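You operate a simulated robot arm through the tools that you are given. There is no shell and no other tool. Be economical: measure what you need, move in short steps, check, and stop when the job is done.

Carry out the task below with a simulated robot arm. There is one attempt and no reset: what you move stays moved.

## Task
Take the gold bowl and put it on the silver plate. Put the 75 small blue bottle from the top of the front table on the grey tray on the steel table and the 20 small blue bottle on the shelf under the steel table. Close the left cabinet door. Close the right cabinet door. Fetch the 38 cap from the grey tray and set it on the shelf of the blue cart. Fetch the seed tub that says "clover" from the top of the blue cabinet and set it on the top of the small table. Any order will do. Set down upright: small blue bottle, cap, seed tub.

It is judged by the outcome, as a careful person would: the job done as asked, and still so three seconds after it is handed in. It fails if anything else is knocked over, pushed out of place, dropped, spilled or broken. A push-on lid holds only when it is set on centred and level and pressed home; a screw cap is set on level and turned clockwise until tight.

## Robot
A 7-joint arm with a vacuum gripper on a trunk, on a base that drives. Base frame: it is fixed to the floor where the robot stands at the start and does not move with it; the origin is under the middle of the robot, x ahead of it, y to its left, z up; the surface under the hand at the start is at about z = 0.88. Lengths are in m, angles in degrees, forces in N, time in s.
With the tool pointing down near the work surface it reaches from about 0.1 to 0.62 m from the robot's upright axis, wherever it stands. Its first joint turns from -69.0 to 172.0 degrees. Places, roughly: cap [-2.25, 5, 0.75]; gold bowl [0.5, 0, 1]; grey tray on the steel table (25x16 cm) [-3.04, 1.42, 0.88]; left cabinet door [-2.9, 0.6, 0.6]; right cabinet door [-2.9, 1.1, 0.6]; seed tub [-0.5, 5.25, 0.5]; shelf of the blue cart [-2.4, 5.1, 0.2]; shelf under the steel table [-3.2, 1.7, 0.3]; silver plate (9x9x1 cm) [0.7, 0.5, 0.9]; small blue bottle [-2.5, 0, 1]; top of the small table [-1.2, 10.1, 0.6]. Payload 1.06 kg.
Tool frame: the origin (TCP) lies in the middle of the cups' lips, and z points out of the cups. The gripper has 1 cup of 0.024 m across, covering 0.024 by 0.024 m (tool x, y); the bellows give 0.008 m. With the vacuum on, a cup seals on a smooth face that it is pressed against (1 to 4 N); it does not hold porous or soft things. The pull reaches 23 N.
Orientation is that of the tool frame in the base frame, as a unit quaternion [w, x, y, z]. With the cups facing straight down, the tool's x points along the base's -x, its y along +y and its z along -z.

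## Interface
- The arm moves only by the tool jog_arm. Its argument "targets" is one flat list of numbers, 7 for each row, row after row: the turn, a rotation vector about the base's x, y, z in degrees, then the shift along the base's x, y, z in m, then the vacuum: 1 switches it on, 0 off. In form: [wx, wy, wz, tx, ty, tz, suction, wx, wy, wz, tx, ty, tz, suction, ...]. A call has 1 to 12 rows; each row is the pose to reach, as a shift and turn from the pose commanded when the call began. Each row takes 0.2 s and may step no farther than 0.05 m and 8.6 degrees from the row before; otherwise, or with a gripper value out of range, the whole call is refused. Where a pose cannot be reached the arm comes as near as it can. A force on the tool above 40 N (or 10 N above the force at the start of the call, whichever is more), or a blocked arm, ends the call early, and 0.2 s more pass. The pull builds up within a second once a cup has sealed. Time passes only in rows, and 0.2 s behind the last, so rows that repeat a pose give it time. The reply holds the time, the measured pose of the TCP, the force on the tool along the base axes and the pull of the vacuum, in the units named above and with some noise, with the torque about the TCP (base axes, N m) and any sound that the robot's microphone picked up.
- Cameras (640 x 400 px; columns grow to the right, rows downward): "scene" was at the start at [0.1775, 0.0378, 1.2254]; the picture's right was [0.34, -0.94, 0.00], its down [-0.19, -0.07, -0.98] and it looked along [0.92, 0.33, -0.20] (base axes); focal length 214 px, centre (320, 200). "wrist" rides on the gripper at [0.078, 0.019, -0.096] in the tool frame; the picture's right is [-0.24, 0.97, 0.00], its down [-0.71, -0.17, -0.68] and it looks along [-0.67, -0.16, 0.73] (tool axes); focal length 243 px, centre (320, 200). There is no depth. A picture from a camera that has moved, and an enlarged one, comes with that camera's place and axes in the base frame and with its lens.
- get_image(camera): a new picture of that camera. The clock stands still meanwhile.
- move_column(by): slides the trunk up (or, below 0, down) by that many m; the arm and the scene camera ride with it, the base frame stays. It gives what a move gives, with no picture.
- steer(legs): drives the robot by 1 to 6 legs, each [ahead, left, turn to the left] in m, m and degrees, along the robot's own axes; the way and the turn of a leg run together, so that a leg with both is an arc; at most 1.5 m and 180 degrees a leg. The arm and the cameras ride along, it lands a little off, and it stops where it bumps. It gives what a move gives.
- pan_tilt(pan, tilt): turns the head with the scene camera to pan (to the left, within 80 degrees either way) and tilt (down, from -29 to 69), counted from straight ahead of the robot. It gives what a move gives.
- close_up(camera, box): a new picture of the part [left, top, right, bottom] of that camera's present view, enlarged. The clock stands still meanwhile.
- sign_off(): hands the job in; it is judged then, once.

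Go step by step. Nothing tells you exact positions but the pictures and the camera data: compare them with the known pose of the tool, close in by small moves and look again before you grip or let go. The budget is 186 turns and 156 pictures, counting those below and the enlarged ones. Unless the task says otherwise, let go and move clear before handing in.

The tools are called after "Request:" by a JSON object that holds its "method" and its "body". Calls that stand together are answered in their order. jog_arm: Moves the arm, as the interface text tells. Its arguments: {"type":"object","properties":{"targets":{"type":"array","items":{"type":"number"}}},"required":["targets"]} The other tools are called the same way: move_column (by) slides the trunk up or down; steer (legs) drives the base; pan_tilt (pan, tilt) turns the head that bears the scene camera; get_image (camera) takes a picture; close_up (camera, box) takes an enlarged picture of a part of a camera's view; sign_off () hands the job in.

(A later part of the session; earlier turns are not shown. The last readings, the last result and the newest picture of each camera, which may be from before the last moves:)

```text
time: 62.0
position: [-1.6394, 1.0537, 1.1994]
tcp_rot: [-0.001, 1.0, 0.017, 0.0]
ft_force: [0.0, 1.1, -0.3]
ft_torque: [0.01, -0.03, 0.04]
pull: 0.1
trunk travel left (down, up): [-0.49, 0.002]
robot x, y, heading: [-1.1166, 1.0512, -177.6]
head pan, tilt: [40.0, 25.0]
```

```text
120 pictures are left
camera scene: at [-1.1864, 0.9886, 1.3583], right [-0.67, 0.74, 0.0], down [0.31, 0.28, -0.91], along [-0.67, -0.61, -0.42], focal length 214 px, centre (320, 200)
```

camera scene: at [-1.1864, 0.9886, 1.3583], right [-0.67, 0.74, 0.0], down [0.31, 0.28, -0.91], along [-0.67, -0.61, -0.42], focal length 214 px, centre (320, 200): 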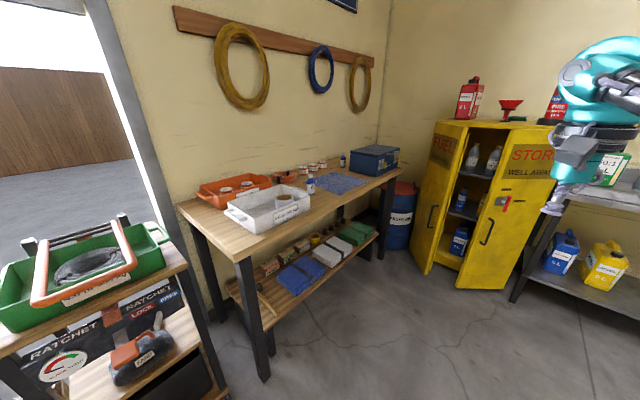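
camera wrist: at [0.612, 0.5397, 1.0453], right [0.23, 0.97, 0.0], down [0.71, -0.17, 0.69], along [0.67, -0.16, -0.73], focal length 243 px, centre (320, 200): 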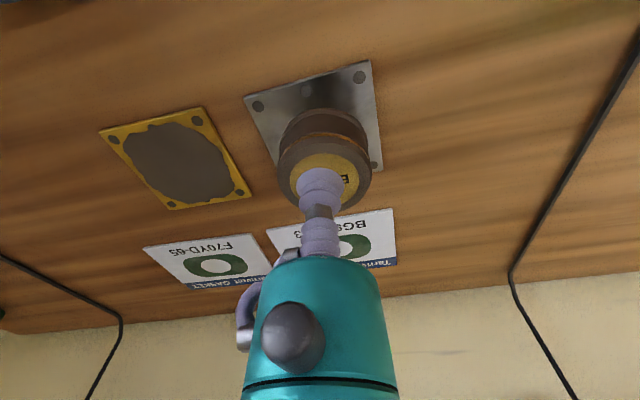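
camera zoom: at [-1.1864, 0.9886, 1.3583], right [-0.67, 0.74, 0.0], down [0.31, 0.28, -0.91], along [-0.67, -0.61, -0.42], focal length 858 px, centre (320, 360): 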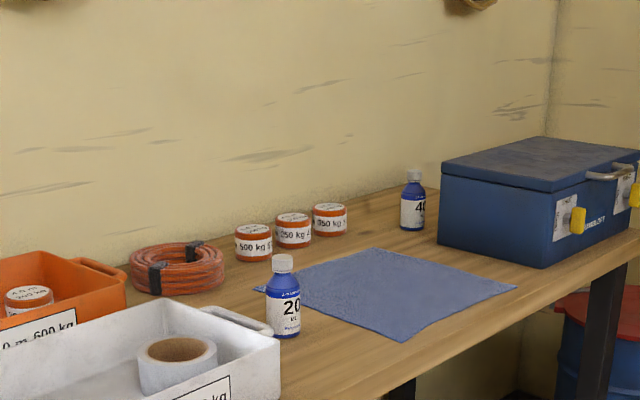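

Bottle 20 is at about (-1.99, 0.18) on the front table and the far bottle reads "40". The 75 isn't visible yet, so I'll drive closer and look from other angles.

Request:
{"method": "steer", "body": {"legs": [[0.95, 0, 0], [0, 0, 88]]}}

Request:
{"method": "pan_tilt", "body": {"pan": 0, "tilt": 35}}

Request:
{"method": "get_image", "body": {"camera": "scene"}}

Request:
{"method": "pan_tilt", "body": {"pan": -60, "tilt": 35}}

Request:
{"method": "get_image", "body": {"camera": "scene"}}

```text
time: 70.8
position: [-2.108, 0.4902, 1.1985]
tcp_rot: [-0.001, 0.71, 0.704, 0.0]
ft_force: [-0.5, 0.3, 0.3]
ft_torque: [0.01, -0.01, 0.02]
pull: 0.0
trunk travel left (down, up): [-0.49, 0.002]
robot x, y, heading: [-2.084, 1.0129, -90.0]
head pan, tilt: [40.0, 25.0]
```

```text
time: 71.8
position: [-2.1085, 0.4904, 1.1984]
tcp_rot: [0.0, 0.711, 0.704, 0.0]
ft_force: [-0.8, -0.3, 0.8]
ft_torque: [-0.01, -0.01, -0.01]
pull: 0.0
trunk travel left (down, up): [-0.49, 0.002]
robot x, y, heading: [-2.0822, 1.0113, -90.0]
head pan, tilt: [0.0, 35.0]
```

```text
119 pictures are left
camera scene: at [-2.0826, 0.9231, 1.3425], right [-1.0, 0.0, 0.0], down [0.0, 0.57, -0.82], along [0.0, -0.82, -0.57], focal length 214 px, centre (320, 200)
```

scene: 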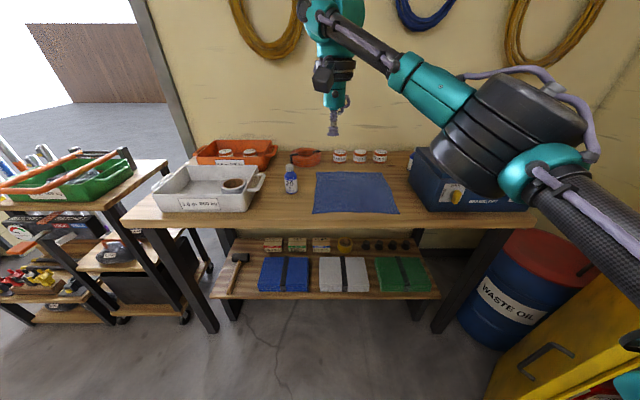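

```text
time: 73.1
position: [-2.1076, 0.4896, 1.1988]
tcp_rot: [0.0, 0.709, 0.705, -0.001]
ft_force: [-0.2, 0.1, 0.1]
ft_torque: [-0.01, 0.01, -0.01]
pull: 0.0
trunk travel left (down, up): [-0.49, 0.002]
robot x, y, heading: [-2.0791, 1.0105, -89.8]
head pan, tilt: [-60.0, 35.0]
```

```text
118 pictures are left
camera scene: at [-2.159, 0.9671, 1.3425], right [-0.5, 0.87, 0.0], down [0.5, 0.29, -0.82], along [-0.71, -0.41, -0.57], focal length 214 px, centre (320, 200)
```

scene: 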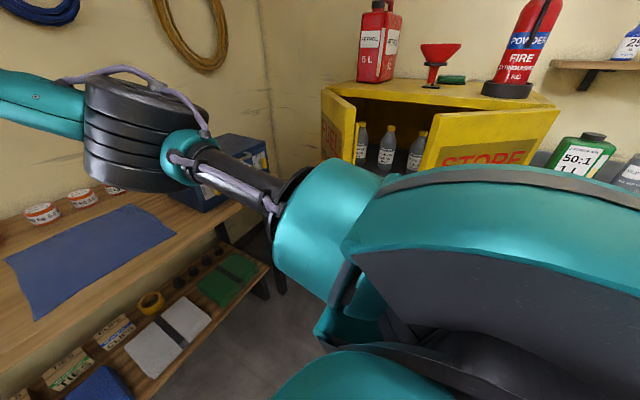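

Request:
{"method": "steer", "body": {"legs": [[0.3, 0, 0]]}}

Request:
{"method": "get_image", "body": {"camera": "wrist"}}

Request:
{"method": "pan_tilt", "body": {"pan": 0, "tilt": 35}}

Request:
{"method": "get_image", "body": {"camera": "scene"}}

```text
time: 75.2
position: [-2.1041, 0.1856, 1.1979]
tcp_rot: [0.0, 0.709, 0.706, -0.001]
ft_force: [0.1, -0.4, -0.4]
ft_torque: [0.0, 0.04, 0.01]
pull: 0.1
trunk travel left (down, up): [-0.49, 0.002]
robot x, y, heading: [-2.0816, 0.7113, -89.6]
head pan, tilt: [-60.0, 35.0]
```

```text
117 pictures are left
camera wrist: at [-2.086, 0.2638, 1.2949], right [0.97, -0.24, 0.0], down [-0.17, -0.71, 0.69], along [-0.16, -0.67, -0.73], focal length 243 px, centre (320, 200)
```

wrist: 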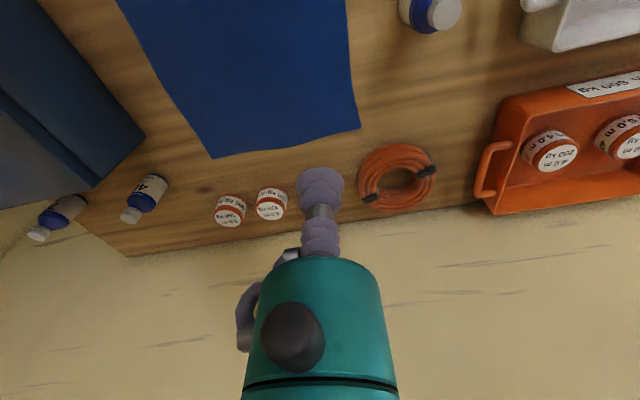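

```text
time: 76.5
position: [-2.1047, 0.1856, 1.1999]
tcp_rot: [0.0, 0.708, 0.706, -0.001]
ft_force: [-0.1, -0.1, 1.2]
ft_torque: [0.0, -0.01, -0.03]
pull: 0.1
trunk travel left (down, up): [-0.49, 0.002]
robot x, y, heading: [-2.0785, 0.7096, -89.9]
head pan, tilt: [0.0, 35.0]
```

```text
116 pictures are left
camera scene: at [-2.0815, 0.6197, 1.3425], right [-1.0, 0.0, 0.0], down [0.0, 0.57, -0.82], along [0.0, -0.82, -0.57], focal length 214 px, centre (320, 200)
```

scene: 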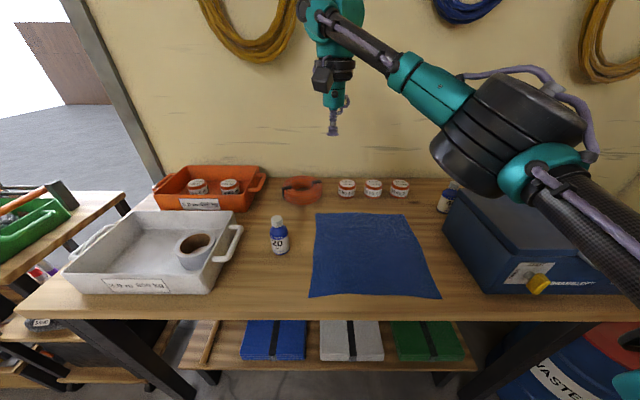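

The wrist view shows a third bottle behind the blue toolbox at about (-2.74, 0.02); that must be the 75. Bottle 20 comes first: its cap top is at about (-1.968, 0.200, 0.978).

Request:
{"method": "jog_arm", "body": {"targets": [0, 0, 0, 0.045, 0.005, 0, 0, 0, 0, 0, 0.09, 0.01, 0, 0, 0, 0, 0, 0.136, 0.0145, 0, 0, 0, 0, 0, 0.136, 0.0145, -0.045, 0, 0, 0, 0, 0.136, 0.0145, -0.09, 0, 0, 0, 0, 0.136, 0.0145, -0.135, 0, 0, 0, 0, 0.136, 0.0145, -0.17, 0, 0, 0, 0, 0.136, 0.0145, -0.17, 0]}}

Request:
{"method": "get_image", "body": {"camera": "wrist"}}

Request:
{"method": "get_image", "body": {"camera": "scene"}}

```text
time: 78.3
position: [-1.9698, 0.2034, 1.0271]
tcp_rot: [0.001, 0.708, 0.706, -0.001]
ft_force: [-0.6, -0.3, 0.6]
ft_torque: [0.0, 0.0, -0.01]
pull: 0.0
out of reach, approached as far as the arm can: row 3, 4
trunk travel left (down, up): [-0.49, 0.002]
robot x, y, heading: [-2.0813, 0.7113, -89.8]
head pan, tilt: [0.0, 35.0]
```

```text
115 pictures are left
camera wrist: at [-1.9501, 0.2814, 1.1239], right [0.97, -0.24, 0.0], down [-0.17, -0.71, 0.69], along [-0.16, -0.67, -0.73], focal length 243 px, centre (320, 200)
```

wrist: 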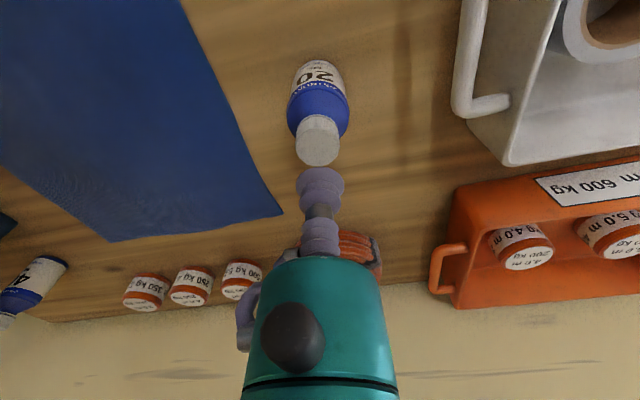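

```text
114 pictures are left
camera scene: at [-2.0815, 0.6198, 1.3425], right [-1.0, -0.01, 0.0], down [0.0, 0.57, -0.82], along [0.0, -0.82, -0.57], focal length 214 px, centre (320, 200)
```

scene: 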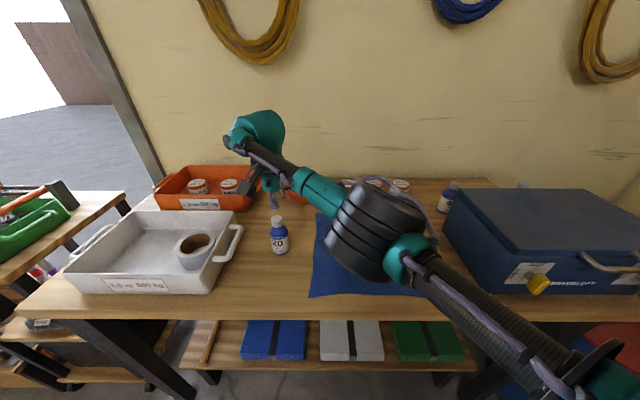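

Request:
{"method": "jog_arm", "body": {"targets": [0, 0, 0, -0.001, 0.002, -0.012, 0, 0, 0, 0, -0.001, 0.002, -0.022, 0, 0, 0, 0, -0.001, 0.002, -0.022, 0]}}

Request:
{"method": "close_up", "body": {"camera": "wrist", "box": [240, 80, 400, 240]}}

Request:
{"method": "close_up", "body": {"camera": "scene", "box": [220, 140, 340, 280]}}

```text
time: 79.1
position: [-1.9695, 0.2034, 1.0063]
tcp_rot: [0.0, 0.708, 0.706, 0.0]
ft_force: [0.0, 0.1, 0.3]
ft_torque: [0.02, 0.04, 0.01]
pull: 0.0
trunk travel left (down, up): [-0.49, 0.002]
robot x, y, heading: [-2.0817, 0.7116, -89.8]
head pan, tilt: [0.0, 35.0]
```

```text
2.50 times, centred on (320, 160) of wrist
camera zoom: at [-1.9506, 0.2819, 1.1023], right [0.97, -0.24, 0.0], down [-0.17, -0.71, 0.69], along [-0.16, -0.67, -0.73], focal length 606 px, centre (320, 300)
```

zoom: 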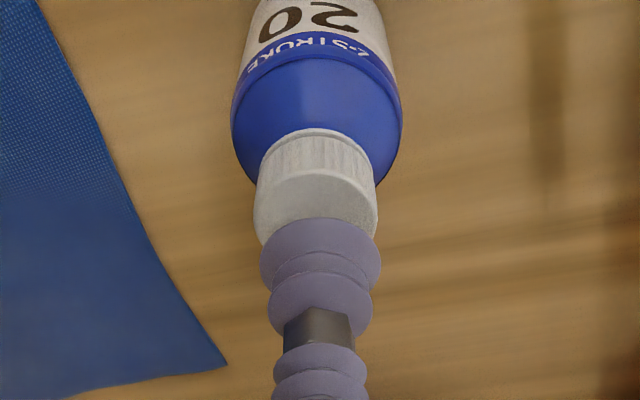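

```text
2.86 times, centred on (280, 210) of scene
camera zoom: at [-2.0815, 0.6197, 1.3425], right [-1.0, -0.01, 0.0], down [0.0, 0.57, -0.82], along [0.0, -0.82, -0.57], focal length 613 px, centre (434, 171)
```

zoom: 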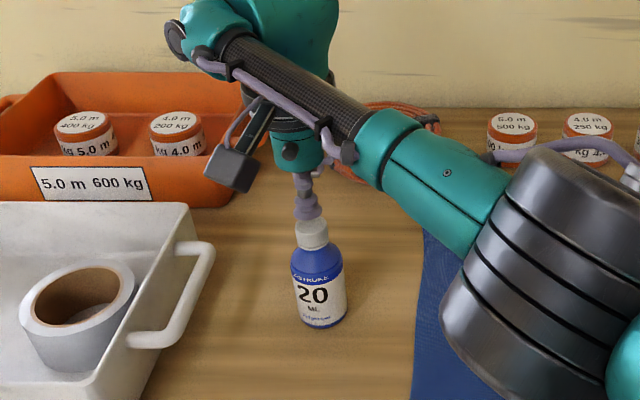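

Request:
{"method": "jog_arm", "body": {"targets": [0, 0, 0, -0.001, 0.001, -0.006, 1, 0, 0, 0, -0.001, 0.001, -0.01, 1, 0, 0, 0, -0.001, 0.001, -0.013, 1, 0, 0, 0, -0.001, 0.001, -0.013, 1, 0, 0, 0, -0.001, 0.001, -0.013, 1]}}

```text
time: 80.3
position: [-1.9703, 0.2039, 0.9938]
tcp_rot: [0.001, 0.709, 0.705, 0.001]
ft_force: [-0.1, -1.0, -0.3]
ft_torque: [0.0, -0.01, -0.01]
pull: 22.6
trunk travel left (down, up): [-0.49, 0.002]
robot x, y, heading: [-2.08, 0.7086, -89.7]
head pan, tilt: [0.0, 35.0]
```

Sealed at z = 0.994. Lifting.

Request:
{"method": "jog_arm", "body": {"targets": [0, 0, 0, 0, 0, 0.02, 1, 0, 0, 0, 0, 0, 0.06, 1, 0, 0, 0, -0.03, 0, 0.1, 1, 0, 0, 0, -0.06, 0, 0.14, 1, 0, 0, 0, -0.09, 0, 0.18, 1, 0, 0, 0, -0.12, 0, 0.22, 1, 0, 0, 0, -0.12, 0, 0.22, 1]}}

Request:
{"method": "steer", "body": {"legs": [[-0.65, 0, 0], [0, 0, -60]]}}

Request:
{"method": "pan_tilt", "body": {"pan": 0, "tilt": 30}}

Request:
{"method": "get_image", "body": {"camera": "scene"}}

```text
time: 81.9
position: [-2.0923, 0.203, 1.212]
tcp_rot: [-0.001, 0.708, 0.707, -0.001]
ft_force: [-0.2, -0.3, -1.4]
ft_torque: [0.0, -0.02, -0.03]
pull: 23.1
trunk travel left (down, up): [-0.49, 0.002]
robot x, y, heading: [-2.0814, 0.7056, -89.6]
head pan, tilt: [0.0, 35.0]
```

```text
time: 88.1
position: [-2.5271, 1.1053, 1.2125]
tcp_rot: [-0.001, 0.964, 0.267, 0.0]
ft_force: [-1.0, 0.7, -1.4]
ft_torque: [-0.02, 0.0, 0.0]
pull: 23.1
trunk travel left (down, up): [-0.49, 0.002]
robot x, y, heading: [-2.089, 1.3605, -148.4]
head pan, tilt: [0.0, 35.0]
```

```text
time: 88.8
position: [-2.5272, 1.1045, 1.2111]
tcp_rot: [0.0, 0.964, 0.267, 0.0]
ft_force: [1.0, -0.6, -1.0]
ft_torque: [-0.04, 0.02, -0.02]
pull: 23.0
trunk travel left (down, up): [-0.49, 0.002]
robot x, y, heading: [-2.0903, 1.3563, -148.4]
head pan, tilt: [0.0, 30.0]
```

```text
111 pictures are left
camera scene: at [-2.1692, 1.3106, 1.3503], right [-0.52, 0.85, 0.0], down [0.43, 0.26, -0.87], along [-0.74, -0.45, -0.5], focal length 214 px, centre (320, 200)
```

scene: 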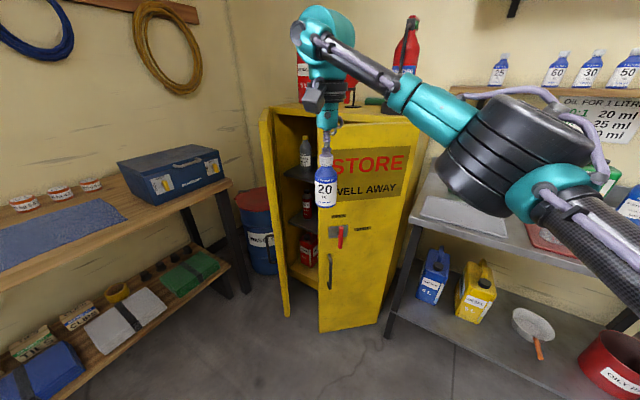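

Request:
{"method": "steer", "body": {"legs": [[0, 0, -31], [0, -0.35, 0]]}}

Request:
{"method": "pan_tilt", "body": {"pan": 0, "tilt": 40}}

Request:
{"method": "get_image", "body": {"camera": "scene"}}

Request:
{"method": "get_image", "body": {"camera": "wrist"}}

```text
time: 94.0
position: [-2.597, 1.7229, 1.212]
tcp_rot: [0.0, 1.0, -0.001, 0.0]
ft_force: [0.3, -0.3, -0.9]
ft_torque: [0.0, -0.03, 0.0]
pull: 23.2
trunk travel left (down, up): [-0.49, 0.002]
robot x, y, heading: [-2.09, 1.7125, -179.5]
head pan, tilt: [0.0, 30.0]
```

```text
time: 94.7
position: [-2.5967, 1.7217, 1.2117]
tcp_rot: [-0.001, 1.0, 0.0, 0.0]
ft_force: [0.8, -0.1, -1.3]
ft_torque: [0.01, 0.0, -0.01]
pull: 22.9
trunk travel left (down, up): [-0.49, 0.002]
robot x, y, heading: [-2.0922, 1.7133, -179.7]
head pan, tilt: [0.0, 40.0]
```

```text
110 pictures are left
camera scene: at [-2.1795, 1.7137, 1.335], right [-0.01, 1.0, 0.0], down [0.64, 0.01, -0.77], along [-0.77, -0.01, -0.64], focal length 214 px, centre (320, 200)
```

scene: 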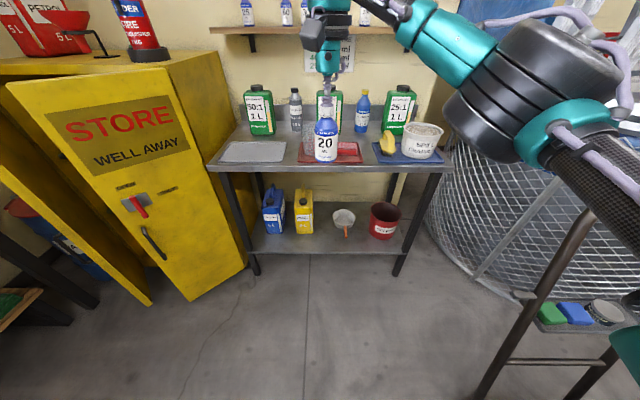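

```text
109 pictures are left
camera wrist: at [-2.5197, 1.703, 1.308], right [-0.24, -0.97, 0.0], down [-0.71, 0.17, 0.69], along [-0.67, 0.16, -0.73], focal length 243 px, centre (320, 200)
```

wrist: 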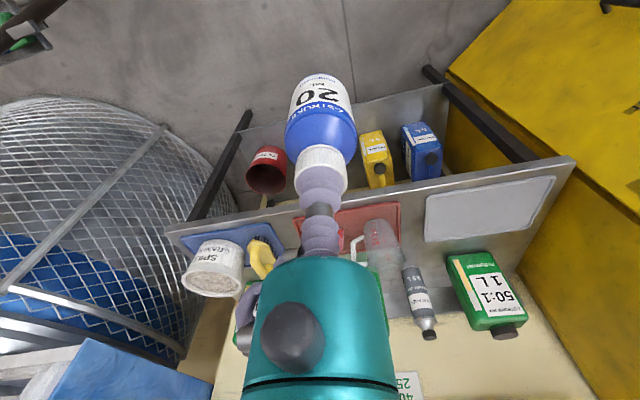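

Bottle 20 is held well. The steel table's front edge is at x ≈ -2.90, the shelf's front at about -2.93, and the front strip near y = 1.74 is free. I'll lower the trunk before reaching underneath.

Request:
{"method": "move_column", "body": {"by": -0.49}}

Request:
{"method": "pan_tilt", "body": {"pan": 0, "tilt": 25}}

Request:
{"method": "get_image", "body": {"camera": "scene"}}

```text
refused: -0.49 is not a number from -0.4 to 0.4
```

```text
time: 95.5
position: [-2.5966, 1.7222, 1.2119]
tcp_rot: [-0.001, 1.0, -0.001, 0.0]
ft_force: [-0.1, -1.0, -1.2]
ft_torque: [-0.04, 0.03, 0.01]
pull: 22.8
trunk travel left (down, up): [-0.49, 0.002]
robot x, y, heading: [-2.0918, 1.7126, -179.4]
head pan, tilt: [0.0, 25.0]
```

```text
108 pictures are left
camera scene: at [-2.1866, 1.7137, 1.3582], right [-0.01, 1.0, 0.0], down [0.42, 0.0, -0.91], along [-0.91, -0.01, -0.42], focal length 214 px, centre (320, 200)
```

scene: 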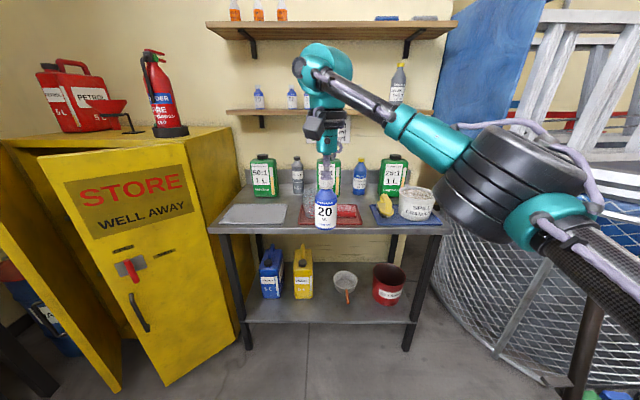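

Request:
{"method": "move_column", "body": {"by": -0.4}}

Request:
{"method": "get_image", "body": {"camera": "scene"}}

```text
time: 99.3
position: [-2.5968, 1.7218, 0.8117]
tcp_rot: [0.0, 1.0, 0.0, 0.0]
ft_force: [0.0, 0.3, -1.1]
ft_torque: [-0.06, 0.01, -0.02]
pull: 22.8
trunk travel left (down, up): [-0.09, 0.402]
robot x, y, heading: [-2.0857, 1.7149, -179.7]
head pan, tilt: [0.0, 25.0]
```

```text
107 pictures are left
camera scene: at [-2.3499, 1.7124, 0.9288], right [-0.01, 1.0, 0.0], down [0.42, 0.0, -0.91], along [-0.91, -0.01, -0.42], focal length 214 px, centre (320, 200)
```

scene: 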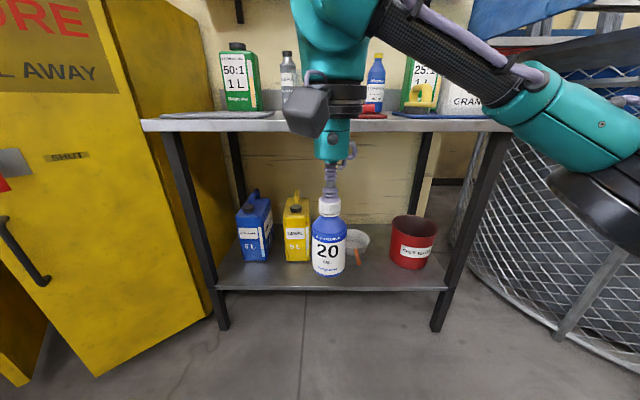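

Request:
{"method": "move_column", "body": {"by": -0.085}}

Request:
{"method": "jog_arm", "body": {"targets": [0, 0, 0, 0, 0, -0.045, 1, 0, 0, 0, 0, 0, -0.09, 1, 0, 0, 0, 0, 0, -0.135, 1, 0, 0, 0, 0, 0, -0.18, 1, 0, 0, 0, 0, 0, -0.225, 1, 0, 0, 0, 0, 0, -0.25, 1, 0, 0, 0, 0, 0, -0.25, 1]}}

Request:
{"method": "get_image", "body": {"camera": "scene"}}

Request:
{"method": "get_image", "body": {"camera": "wrist"}}

```text
time: 100.5
position: [-2.5969, 1.7227, 0.7272]
tcp_rot: [-0.001, 1.0, -0.001, -0.001]
ft_force: [-0.4, 0.4, -0.4]
ft_torque: [-0.01, 0.02, 0.01]
pull: 22.6
trunk travel left (down, up): [-0.005, 0.487]
robot x, y, heading: [-2.0908, 1.7118, -179.6]
head pan, tilt: [0.0, 25.0]
```

```text
time: 102.1
position: [-2.5964, 1.7243, 0.4757]
tcp_rot: [-0.001, 1.0, 0.0, 0.0]
ft_force: [-0.7, -0.5, -0.3]
ft_torque: [-0.02, 0.0, 0.02]
pull: 22.8
trunk travel left (down, up): [-0.005, 0.487]
robot x, y, heading: [-2.0883, 1.7132, -179.7]
head pan, tilt: [0.0, 25.0]
```

```text
106 pictures are left
camera scene: at [-2.3718, 1.7123, 0.8522], right [-0.01, 1.0, 0.0], down [0.42, 0.0, -0.91], along [-0.91, -0.01, -0.42], focal length 214 px, centre (320, 200)
```

scene: 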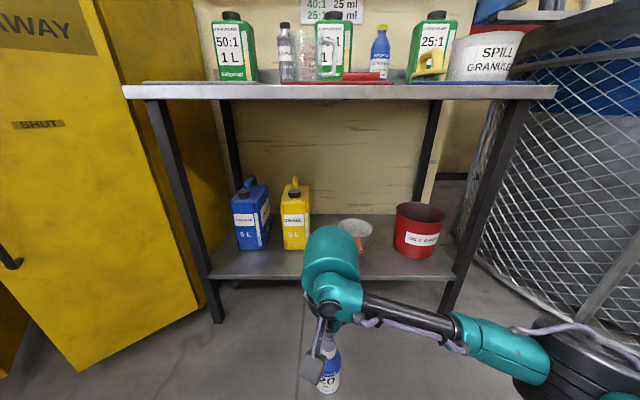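

```text
105 pictures are left
camera wrist: at [-2.5189, 1.7044, 0.5718], right [-0.24, -0.97, 0.0], down [-0.71, 0.17, 0.69], along [-0.67, 0.16, -0.73], focal length 243 px, centre (320, 200)
```

wrist: 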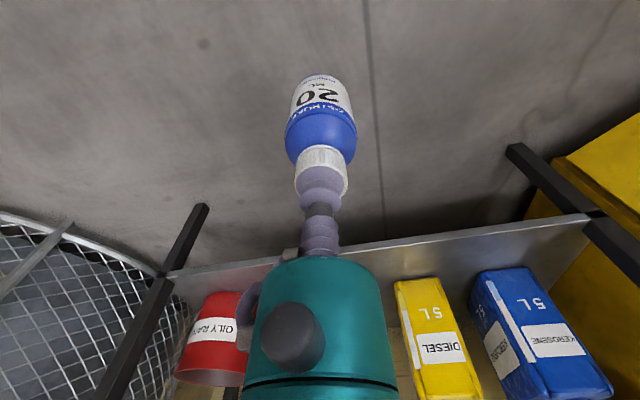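

I'll place it on the front strip at about (-2.985, 1.55), so the elbow stays clear of the right-hand table leg. First left, then ahead.

Request:
{"method": "steer", "body": {"legs": [[0, 0.17, 0], [0.3, 0, 0]]}}

Request:
{"method": "get_image", "body": {"camera": "scene"}}

Request:
{"method": "get_image", "body": {"camera": "wrist"}}

```text
time: 105.9
position: [-2.8974, 1.5544, 0.476]
tcp_rot: [-0.001, 1.0, 0.0, 0.0]
ft_force: [-0.5, -0.1, -1.1]
ft_torque: [0.01, 0.01, 0.04]
pull: 23.2
trunk travel left (down, up): [-0.005, 0.487]
robot x, y, heading: [-2.3907, 1.5469, -179.7]
head pan, tilt: [0.0, 25.0]
```

```text
104 pictures are left
camera scene: at [-2.6723, 1.5431, 0.8522], right [-0.01, 1.0, 0.0], down [0.42, 0.0, -0.91], along [-0.91, -0.01, -0.42], focal length 214 px, centre (320, 200)
```

scene: 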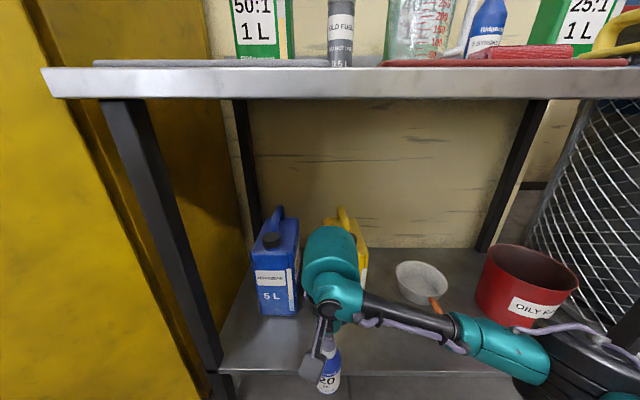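

```text
103 pictures are left
camera wrist: at [-2.8194, 1.5351, 0.5723], right [-0.23, -0.97, 0.0], down [-0.71, 0.17, 0.69], along [-0.67, 0.16, -0.73], focal length 243 px, centre (320, 200)
```

wrist: 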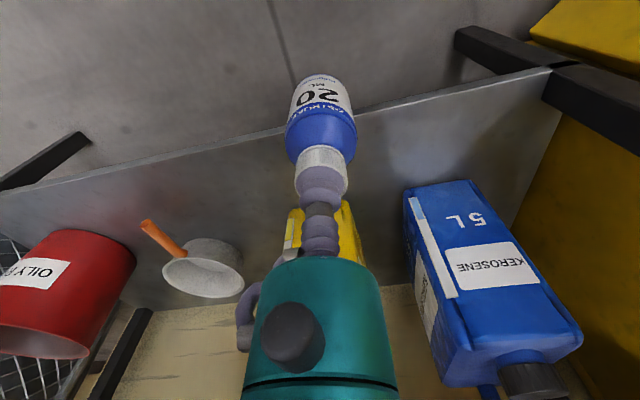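

The shelf is at z ≈ 0.275 with its front edge at x ≈ -2.953. I'll set the bottle at about (-3.01, 1.555).

Request:
{"method": "steer", "body": {"legs": [[0.07, 0, 0]]}}

Request:
{"method": "jog_arm", "body": {"targets": [0, 0, 0, -0.02, 0, -0.02, 1, 0, 0, 0, -0.042, 0, -0.045, 1, 0, 0, 0, -0.042, 0, -0.06, 1, 0, 0, 0, -0.042, 0, -0.06, 1]}}

Request:
{"method": "get_image", "body": {"camera": "scene"}}

Request:
{"method": "get_image", "body": {"camera": "wrist"}}

```text
time: 106.9
position: [-2.966, 1.5543, 0.4757]
tcp_rot: [-0.001, 1.0, -0.001, 0.0]
ft_force: [0.7, -0.2, -1.1]
ft_torque: [-0.01, -0.02, 0.01]
pull: 22.6
trunk travel left (down, up): [-0.005, 0.487]
robot x, y, heading: [-2.4587, 1.5483, -179.6]
head pan, tilt: [0.0, 25.0]
```

```text
time: 107.9
position: [-3.0077, 1.5547, 0.4168]
tcp_rot: [-0.001, 1.0, 0.0, -0.001]
ft_force: [0.4, -0.4, -0.3]
ft_torque: [-0.02, -0.03, -0.06]
pull: 23.1
trunk travel left (down, up): [-0.005, 0.487]
robot x, y, heading: [-2.4614, 1.5455, -179.4]
head pan, tilt: [0.0, 25.0]
```

```text
102 pictures are left
camera scene: at [-2.7418, 1.5425, 0.8522], right [-0.01, 1.0, 0.0], down [0.42, 0.0, -0.91], along [-0.91, -0.01, -0.42], focal length 214 px, centre (320, 200)
```

scene: 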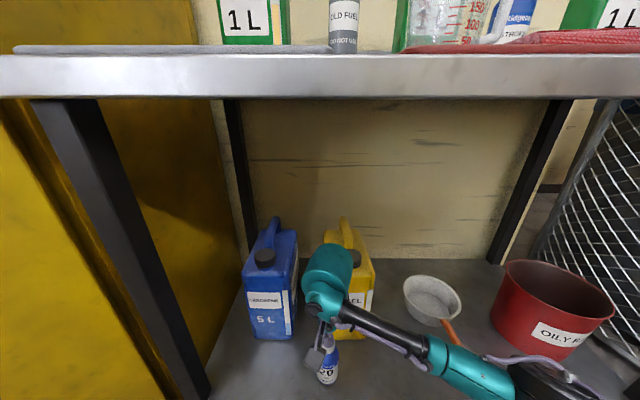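

```text
101 pictures are left
camera wrist: at [-2.9303, 1.5356, 0.5129], right [-0.23, -0.97, 0.0], down [-0.71, 0.17, 0.69], along [-0.67, 0.16, -0.73], focal length 243 px, centre (320, 200)
```

wrist: 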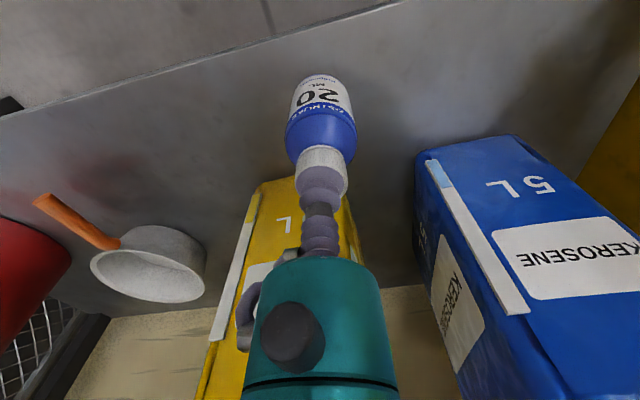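

Request:
{"method": "pan_tilt", "body": {"pan": -45, "tilt": 50}}

Request:
{"method": "get_image", "body": {"camera": "scene"}}

```text
time: 109.0
position: [-3.0074, 1.5548, 0.4179]
tcp_rot: [-0.001, 1.0, 0.0, 0.0]
ft_force: [0.5, 0.6, -1.3]
ft_torque: [0.01, 0.0, 0.01]
pull: 22.6
trunk travel left (down, up): [-0.005, 0.487]
robot x, y, heading: [-2.4614, 1.5445, -179.5]
head pan, tilt: [-45.0, 50.0]
```

```text
100 pictures are left
camera scene: at [-2.7047, 1.5972, 0.8147], right [0.7, 0.71, 0.0], down [0.55, -0.54, -0.64], along [-0.46, 0.45, -0.77], focal length 214 px, centre (320, 200)
```

scene: 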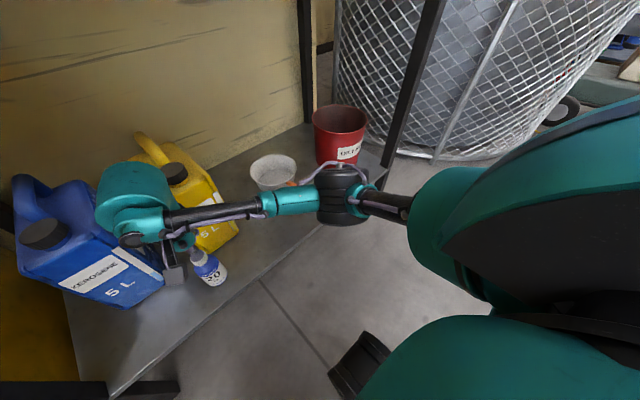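

The elbow clears the shelf. Lowering the last bit to contact.

Request:
{"method": "jog_arm", "body": {"targets": [0, 0, 0, 0, 0, -0.01, 1, 0, 0, 0, 0, 0, -0.018, 1, 0, 0, 0, 0, 0, -0.022, 1, 0, 0, 0, 0, 0, -0.022, 1]}}

Request:
{"method": "get_image", "body": {"camera": "wrist"}}

```text
time: 110.0
position: [-3.0087, 1.5557, 0.3943]
tcp_rot: [-0.001, 1.0, 0.0, 0.0]
ft_force: [0.2, 0.6, -0.9]
ft_torque: [0.0, 0.0, 0.03]
pull: 22.9
trunk travel left (down, up): [-0.005, 0.487]
robot x, y, heading: [-2.464, 1.5413, -179.6]
head pan, tilt: [-45.0, 50.0]
```

```text
99 pictures are left
camera wrist: at [-2.9308, 1.5356, 0.4905], right [-0.23, -0.97, 0.0], down [-0.71, 0.17, 0.69], along [-0.67, 0.16, -0.73], focal length 243 px, centre (320, 200)
```

wrist: 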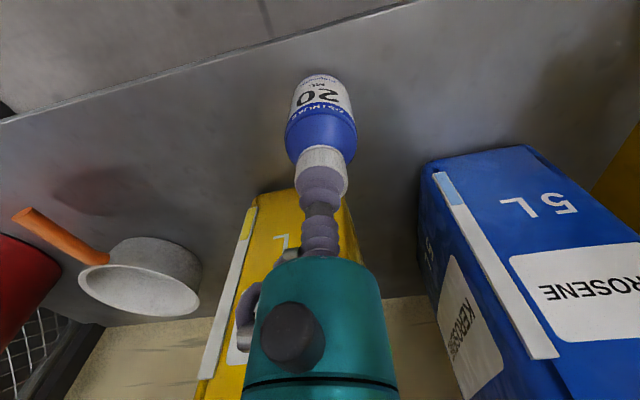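

Request:
{"method": "jog_arm", "body": {"targets": [0, 0, 0, 0, 0, -0.003, 1, 0, 0, 0, 0, 0, -0.006, 1, 0, 0, 0, 0, 0, -0.006, 1]}}

```text
time: 110.8
position: [-3.0086, 1.5556, 0.3887]
tcp_rot: [-0.001, 1.0, 0.0, 0.0]
ft_force: [0.4, -0.9, -0.6]
ft_torque: [-0.01, -0.04, 0.0]
pull: 23.3
trunk travel left (down, up): [-0.005, 0.487]
robot x, y, heading: [-2.4629, 1.5466, -179.4]
head pan, tilt: [-45.0, 50.0]
```

Request:
{"method": "jog_arm", "body": {"targets": [0, 0, 0, 0, 0, -0.003, 1, 0, 0, 0, 0, 0, -0.006, 1, 0, 0, 0, 0, 0, -0.006, 1]}}

Request:
{"method": "close_up", "body": {"camera": "wrist", "box": [240, 40, 400, 140]}}

```text
time: 111.6
position: [-3.0086, 1.5532, 0.382]
tcp_rot: [-0.001, 1.0, 0.0, -0.001]
ft_force: [0.3, 1.2, 4.0]
ft_torque: [0.04, -0.04, -0.01]
pull: 23.1
trunk travel left (down, up): [-0.005, 0.487]
robot x, y, heading: [-2.4604, 1.5451, -179.7]
head pan, tilt: [-45.0, 50.0]
```

```text
4.00 times, centred on (320, 90) of wrist
camera zoom: at [-2.9307, 1.5345, 0.4786], right [-0.24, -0.97, 0.0], down [-0.71, 0.17, 0.69], along [-0.67, 0.16, -0.73], focal length 970 px, centre (320, 640)
```

zoom: 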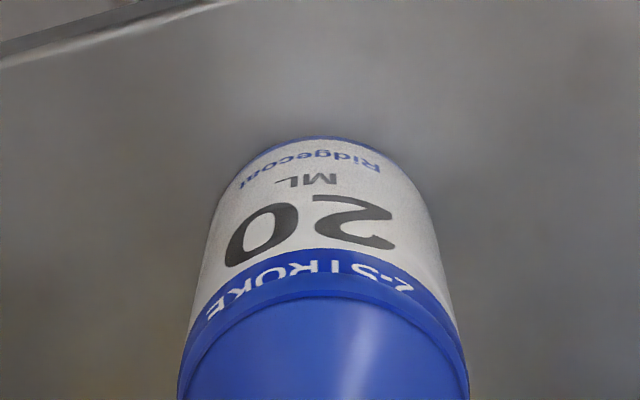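

Contact at 4 N. Releasing, lifting, then backing out.

Request:
{"method": "jog_arm", "body": {"targets": [0, 0, 0, 0, 0, 0.001, 0, 0, 0, 0, 0, 0, 0.001, 0, 0, 0, 0, 0, 0, 0.001, 0, 0, 0, 0, 0, 0, 0.006, 0, 0, 0, 0, 0, 0, 0.03, 0, 0, 0, 0, 0, 0, 0.065, 0, 0, 0, 0, 0, 0, 0.085, 0]}}

Request:
{"method": "get_image", "body": {"camera": "wrist"}}

```text
time: 113.2
position: [-3.0086, 1.5546, 0.469]
tcp_rot: [-0.001, 1.0, -0.001, 0.001]
ft_force: [-0.1, 0.1, -0.8]
ft_torque: [-0.02, 0.03, 0.0]
pull: 0.0
trunk travel left (down, up): [-0.005, 0.487]
robot x, y, heading: [-2.4616, 1.5439, -179.5]
head pan, tilt: [-45.0, 50.0]
```

```text
97 pictures are left
camera wrist: at [-2.9317, 1.5349, 0.5646], right [-0.24, -0.97, 0.0], down [-0.71, 0.17, 0.69], along [-0.67, 0.16, -0.73], focal length 243 px, centre (320, 200)
```

wrist: 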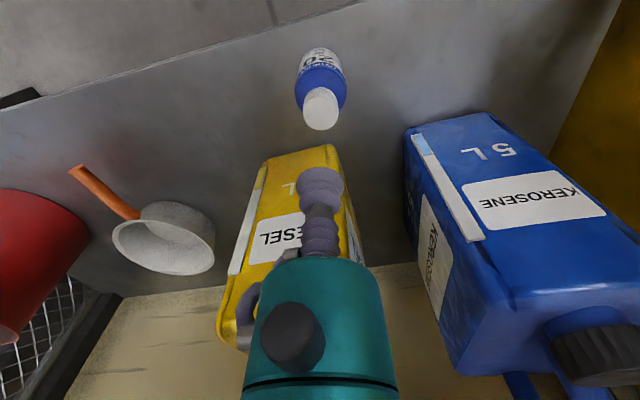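

Bottle 20 stands upright on the shelf. I'll back out, raise the trunk and inspect the cabinet doors. They should be closed before fetching bottle 75, because the left door is in the way.

Request:
{"method": "steer", "body": {"legs": [[-0.5, 0, 0]]}}

Request:
{"method": "move_column", "body": {"by": 0.4}}

Request:
{"method": "pan_tilt", "body": {"pan": 35, "tilt": 30}}

Request:
{"method": "get_image", "body": {"camera": "scene"}}

```text
time: 116.1
position: [-2.5201, 1.56, 0.4678]
tcp_rot: [-0.001, 1.0, -0.003, 0.0]
ft_force: [0.4, 0.0, 0.4]
ft_torque: [0.0, -0.03, 0.0]
pull: 0.0
trunk travel left (down, up): [-0.005, 0.487]
robot x, y, heading: [-1.9703, 1.5463, -179.9]
head pan, tilt: [-45.0, 50.0]
```

```text
time: 120.0
position: [-2.52, 1.5604, 0.8678]
tcp_rot: [-0.001, 1.0, -0.003, 0.001]
ft_force: [-0.4, 0.1, 0.8]
ft_torque: [0.03, 0.03, 0.01]
pull: 0.1
trunk travel left (down, up): [-0.405, 0.087]
robot x, y, heading: [-1.9703, 1.5454, -179.6]
head pan, tilt: [-45.0, 50.0]
```

```text
time: 121.5
position: [-2.5198, 1.5599, 0.8678]
tcp_rot: [-0.001, 1.0, -0.002, 0.0]
ft_force: [0.0, 0.0, -0.2]
ft_torque: [0.01, 0.03, 0.05]
pull: 0.0
trunk travel left (down, up): [-0.405, 0.087]
robot x, y, heading: [-1.972, 1.5486, -179.6]
head pan, tilt: [35.0, 30.0]
```

```text
96 pictures are left
camera scene: at [-2.1176, 1.4959, 1.2553], right [-0.58, 0.82, 0.0], down [0.41, 0.29, -0.87], along [-0.71, -0.5, -0.5], focal length 214 px, centre (320, 200)
```

scene: 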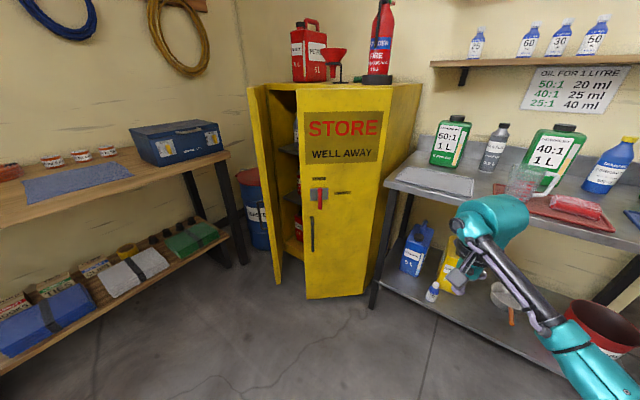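

The right door's free edge is at about (-2.76, 0.93) and its hinge at about (-3.02, 1.22); the left door's free edge is at about (-2.755, 0.70). I'll shut the right door first by pushing its outer face with the side of the gripper.

Request:
{"method": "jog_arm", "body": {"targets": [0, 0, 0, 0.02, -0.04, 0.01, 0, 0, 0, 0, 0.035, -0.08, 0.02, 0, 0, 0, 0, 0.05, -0.12, 0.03, 0, 0, 0, 0, 0.065, -0.16, 0.04, 0, 0, 0, 0, 0.08, -0.2, 0.05, 0, 0, 0, 0, 0.1, -0.24, 0.062, 0, 0, 0, 0, 0.115, -0.28, 0.062, 0, 0, 0, 0, 0.128, -0.312, 0.062, 0, 0, 0, 0, 0.128, -0.312, 0.062, 0]}}

Request:
{"method": "steer", "body": {"legs": [[0, 0.19, 0], [0.31, 0, 0]]}}

Request:
{"method": "get_image", "body": {"camera": "scene"}}

Request:
{"method": "get_image", "body": {"camera": "wrist"}}

```text
time: 123.5
position: [-2.3792, 1.3135, 0.9126]
tcp_rot: [0.0, 1.0, -0.003, -0.001]
ft_force: [-0.2, -0.2, -0.2]
ft_torque: [0.0, 0.0, -0.03]
pull: 0.0
out of reach, approached as far as the arm can: row 6, 7, 8, 9
trunk travel left (down, up): [-0.405, 0.087]
robot x, y, heading: [-1.9699, 1.5494, -179.9]
head pan, tilt: [35.0, 30.0]
```

```text
time: 127.5
position: [-2.6864, 1.1189, 0.9138]
tcp_rot: [-0.001, 1.0, 0.001, 0.0]
ft_force: [1.1, 1.0, -0.1]
ft_torque: [0.0, 0.02, -0.01]
pull: 0.0
trunk travel left (down, up): [-0.405, 0.087]
robot x, y, heading: [-2.2795, 1.359, -179.4]
head pan, tilt: [35.0, 30.0]
```

```text
95 pictures are left
camera scene: at [-2.426, 1.3041, 1.2552], right [-0.58, 0.81, 0.0], down [0.41, 0.29, -0.87], along [-0.7, -0.5, -0.5], focal length 214 px, centre (320, 200)
```

scene: 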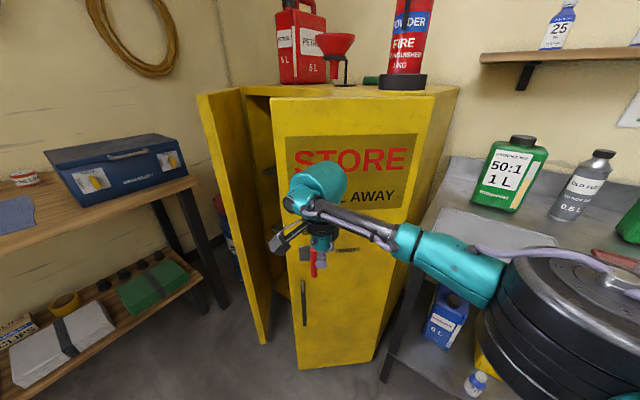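

```text
94 pictures are left
camera wrist: at [-2.6086, 1.1003, 1.0092], right [-0.23, -0.97, 0.0], down [-0.71, 0.17, 0.69], along [-0.67, 0.16, -0.73], focal length 243 px, centre (320, 200)
```

wrist: 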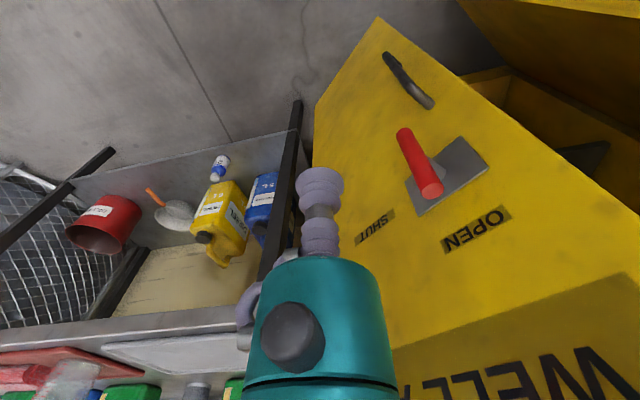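

I'll drive left a little, then push toward -x with the tool close to the door's free side.

Request:
{"method": "steer", "body": {"legs": [[0, 0.13, 0], [0.12, 0, 0]]}}

Request:
{"method": "get_image", "body": {"camera": "scene"}}

```text
time: 130.1
position: [-2.8039, 0.9904, 0.9131]
tcp_rot: [-0.001, 1.0, 0.002, 0.001]
ft_force: [0.9, -0.4, -0.5]
ft_torque: [-0.02, -0.02, 0.0]
pull: 0.2
trunk travel left (down, up): [-0.405, 0.087]
robot x, y, heading: [-2.3967, 1.2262, -179.6]
head pan, tilt: [35.0, 30.0]
```

```text
93 pictures are left
camera scene: at [-2.5433, 1.1747, 1.2552], right [-0.58, 0.81, 0.0], down [0.41, 0.29, -0.87], along [-0.7, -0.5, -0.5], focal length 214 px, centre (320, 200)
```

scene: 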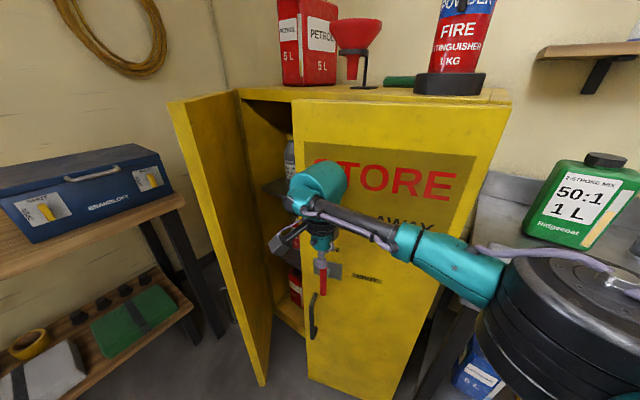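

Request:
{"method": "steer", "body": {"legs": [[0.1, 0, 0]]}}

Request:
{"method": "get_image", "body": {"camera": "scene"}}

```text
time: 131.2
position: [-2.9017, 0.9908, 0.9125]
tcp_rot: [-0.001, 1.0, 0.001, 0.0]
ft_force: [0.4, -1.4, -0.5]
ft_torque: [0.01, 0.0, 0.0]
pull: 0.0
trunk travel left (down, up): [-0.405, 0.087]
robot x, y, heading: [-2.4939, 1.2259, -179.4]
head pan, tilt: [35.0, 30.0]
```

```text
92 pictures are left
camera scene: at [-2.641, 1.1738, 1.2551], right [-0.58, 0.81, 0.0], down [0.41, 0.29, -0.87], along [-0.7, -0.5, -0.5], focal length 214 px, centre (320, 200)
```

scene: 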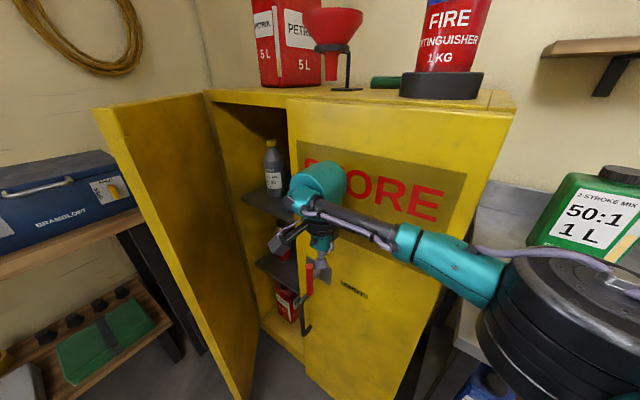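

The door is closing. I'll finish with the arm.

Request:
{"method": "jog_arm", "body": {"targets": [0, 0, 0, -0.025, 0, 0, 0, 0, 0, 0, -0.05, 0, 0, 0, 0, 0, 0, -0.075, 0, 0, 0, 0, 0, 0, -0.095, 0, 0, 0, 0, 0, 0, -0.095, 0, 0, 0]}}

Request:
{"method": "get_image", "body": {"camera": "scene"}}

```text
time: 131.7
position: [-2.9254, 0.9997, 0.9131]
tcp_rot: [-0.001, 1.0, 0.003, 0.006]
ft_force: [10.9, 2.9, -0.2]
ft_torque: [-0.18, 1.02, -0.32]
pull: 0.1
out of reach, approached as far as the arm can: row 1, 2
trunk travel left (down, up): [-0.405, 0.087]
robot x, y, heading: [-2.4961, 1.2251, -179.6]
head pan, tilt: [35.0, 30.0]
stopped in row 2: the force on the tool passed its limit at 56 N (the readings are from after the stop); the commanded pose is now the measured one
```

```text
91 pictures are left
camera scene: at [-2.6393, 1.1742, 1.2554], right [-0.58, 0.81, 0.0], down [0.41, 0.29, -0.87], along [-0.7, -0.5, -0.5], focal length 214 px, centre (320, 200)
```

scene: 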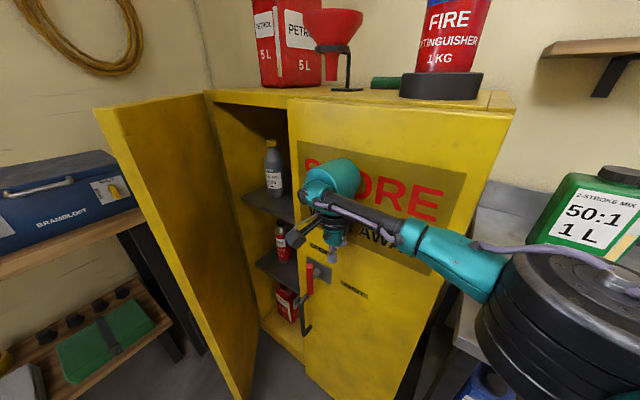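

Request:
{"method": "close_up", "body": {"camera": "scene", "box": [180, 70, 540, 290]}}

Request:
{"method": "get_image", "body": {"camera": "wrist"}}

```text
1.78 times, centred on (360, 180) of scene
camera zoom: at [-2.6393, 1.1742, 1.2554], right [-0.58, 0.81, 0.0], down [0.41, 0.29, -0.87], along [-0.7, -0.5, -0.5], focal length 381 px, centre (249, 236)
```

zoom: 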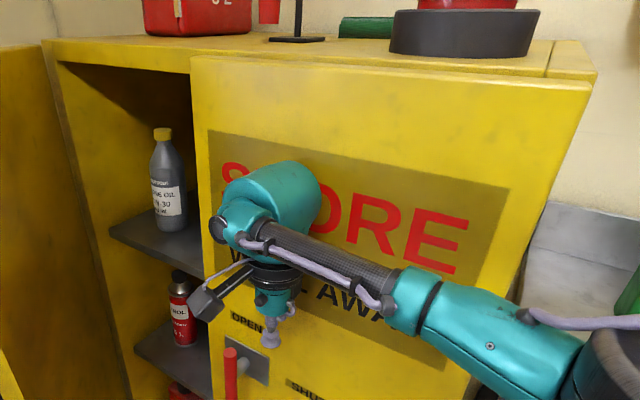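

```text
89 pictures are left
camera wrist: at [-2.8495, 0.9811, 1.0099], right [-0.23, -0.97, -0.01], down [-0.72, 0.16, 0.68], along [-0.66, 0.16, -0.74], focal length 243 px, centre (320, 200)
```

wrist: 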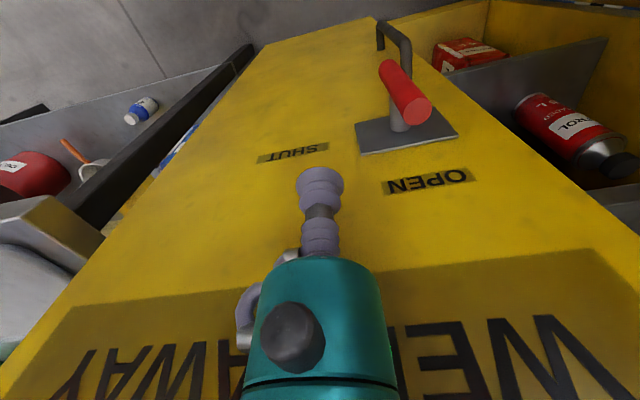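

The right door looks closed against the cabinet. Now I'll back off and get into position for the left door, facing diagonally so I can push its outer face from the -y side.

Request:
{"method": "steer", "body": {"legs": [[-0.3, 0, 0], [0, 0.35, 0], [0, 0, 30]]}}

Request:
{"method": "pan_tilt", "body": {"pan": -10, "tilt": 30}}

Request:
{"method": "get_image", "body": {"camera": "scene"}}

```text
time: 138.5
position: [-2.4517, 0.462, 0.9126]
tcp_rot: [-0.003, 0.966, 0.26, 0.005]
ft_force: [0.0, 0.7, 0.3]
ft_torque: [-0.02, 0.01, 0.01]
pull: 0.0
trunk travel left (down, up): [-0.405, 0.087]
robot x, y, heading: [-2.187, 0.8688, -150.0]
head pan, tilt: [35.0, 30.0]
```

```text
time: 139.6
position: [-2.451, 0.4617, 0.9127]
tcp_rot: [-0.003, 0.966, 0.26, 0.004]
ft_force: [-0.8, 0.3, 0.4]
ft_torque: [-0.03, -0.01, 0.0]
pull: 0.1
trunk travel left (down, up): [-0.405, 0.087]
robot x, y, heading: [-2.1885, 0.8731, -149.7]
head pan, tilt: [-10.0, 30.0]
```

```text
88 pictures are left
camera scene: at [-2.3349, 0.8068, 1.2553], right [-0.35, 0.94, 0.0], down [0.47, 0.17, -0.87], along [-0.81, -0.3, -0.5], focal length 214 px, centre (320, 200)
```

scene: 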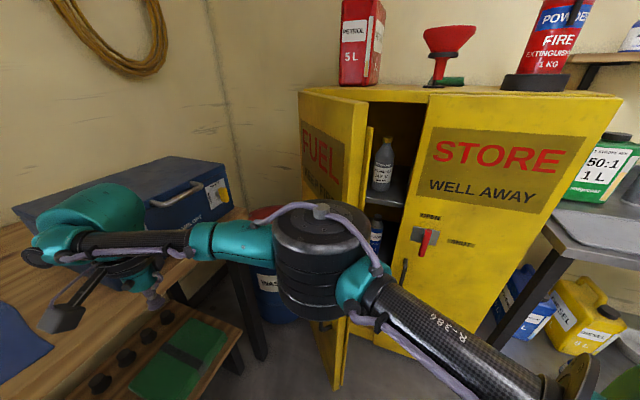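

The left door's hinge is at about (-3.0, 0.5) and its tip at (-2.74, 0.74). I'll swing the tool to the outer face, then push -x/+y.

Request:
{"method": "jog_arm", "body": {"targets": [0, 0, 0, -0.038, 0.023, 0.01, 0, 0, 0, 0, -0.076, 0.046, 0.02, 0, 0, 0, 0, -0.114, 0.069, 0.02, 0, 0, 0, 0, -0.152, 0.092, 0.02, 0, 0, 0, 0, -0.19, 0.115, 0.02, 0, 0, 0, 0, -0.22, 0.138, 0.02, 0, 0, 0, 0, -0.22, 0.138, 0.02, 0]}}

Request:
{"method": "get_image", "body": {"camera": "scene"}}

```text
time: 141.2
position: [-2.6706, 0.6008, 0.9337]
tcp_rot: [-0.004, 0.966, 0.26, 0.004]
ft_force: [-1.3, -0.1, -0.5]
ft_torque: [-0.02, -0.01, 0.02]
pull: 0.1
trunk travel left (down, up): [-0.405, 0.087]
robot x, y, heading: [-2.1877, 0.8732, -149.8]
head pan, tilt: [-10.0, 30.0]
```

```text
87 pictures are left
camera scene: at [-2.3348, 0.8068, 1.2553], right [-0.35, 0.94, 0.0], down [0.47, 0.17, -0.87], along [-0.81, -0.3, -0.5], focal length 214 px, centre (320, 200)
```

scene: 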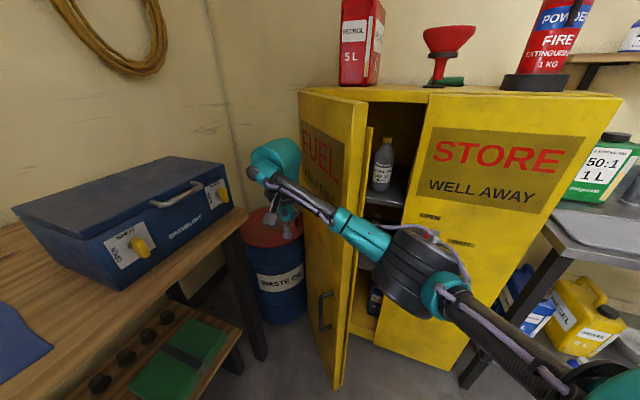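

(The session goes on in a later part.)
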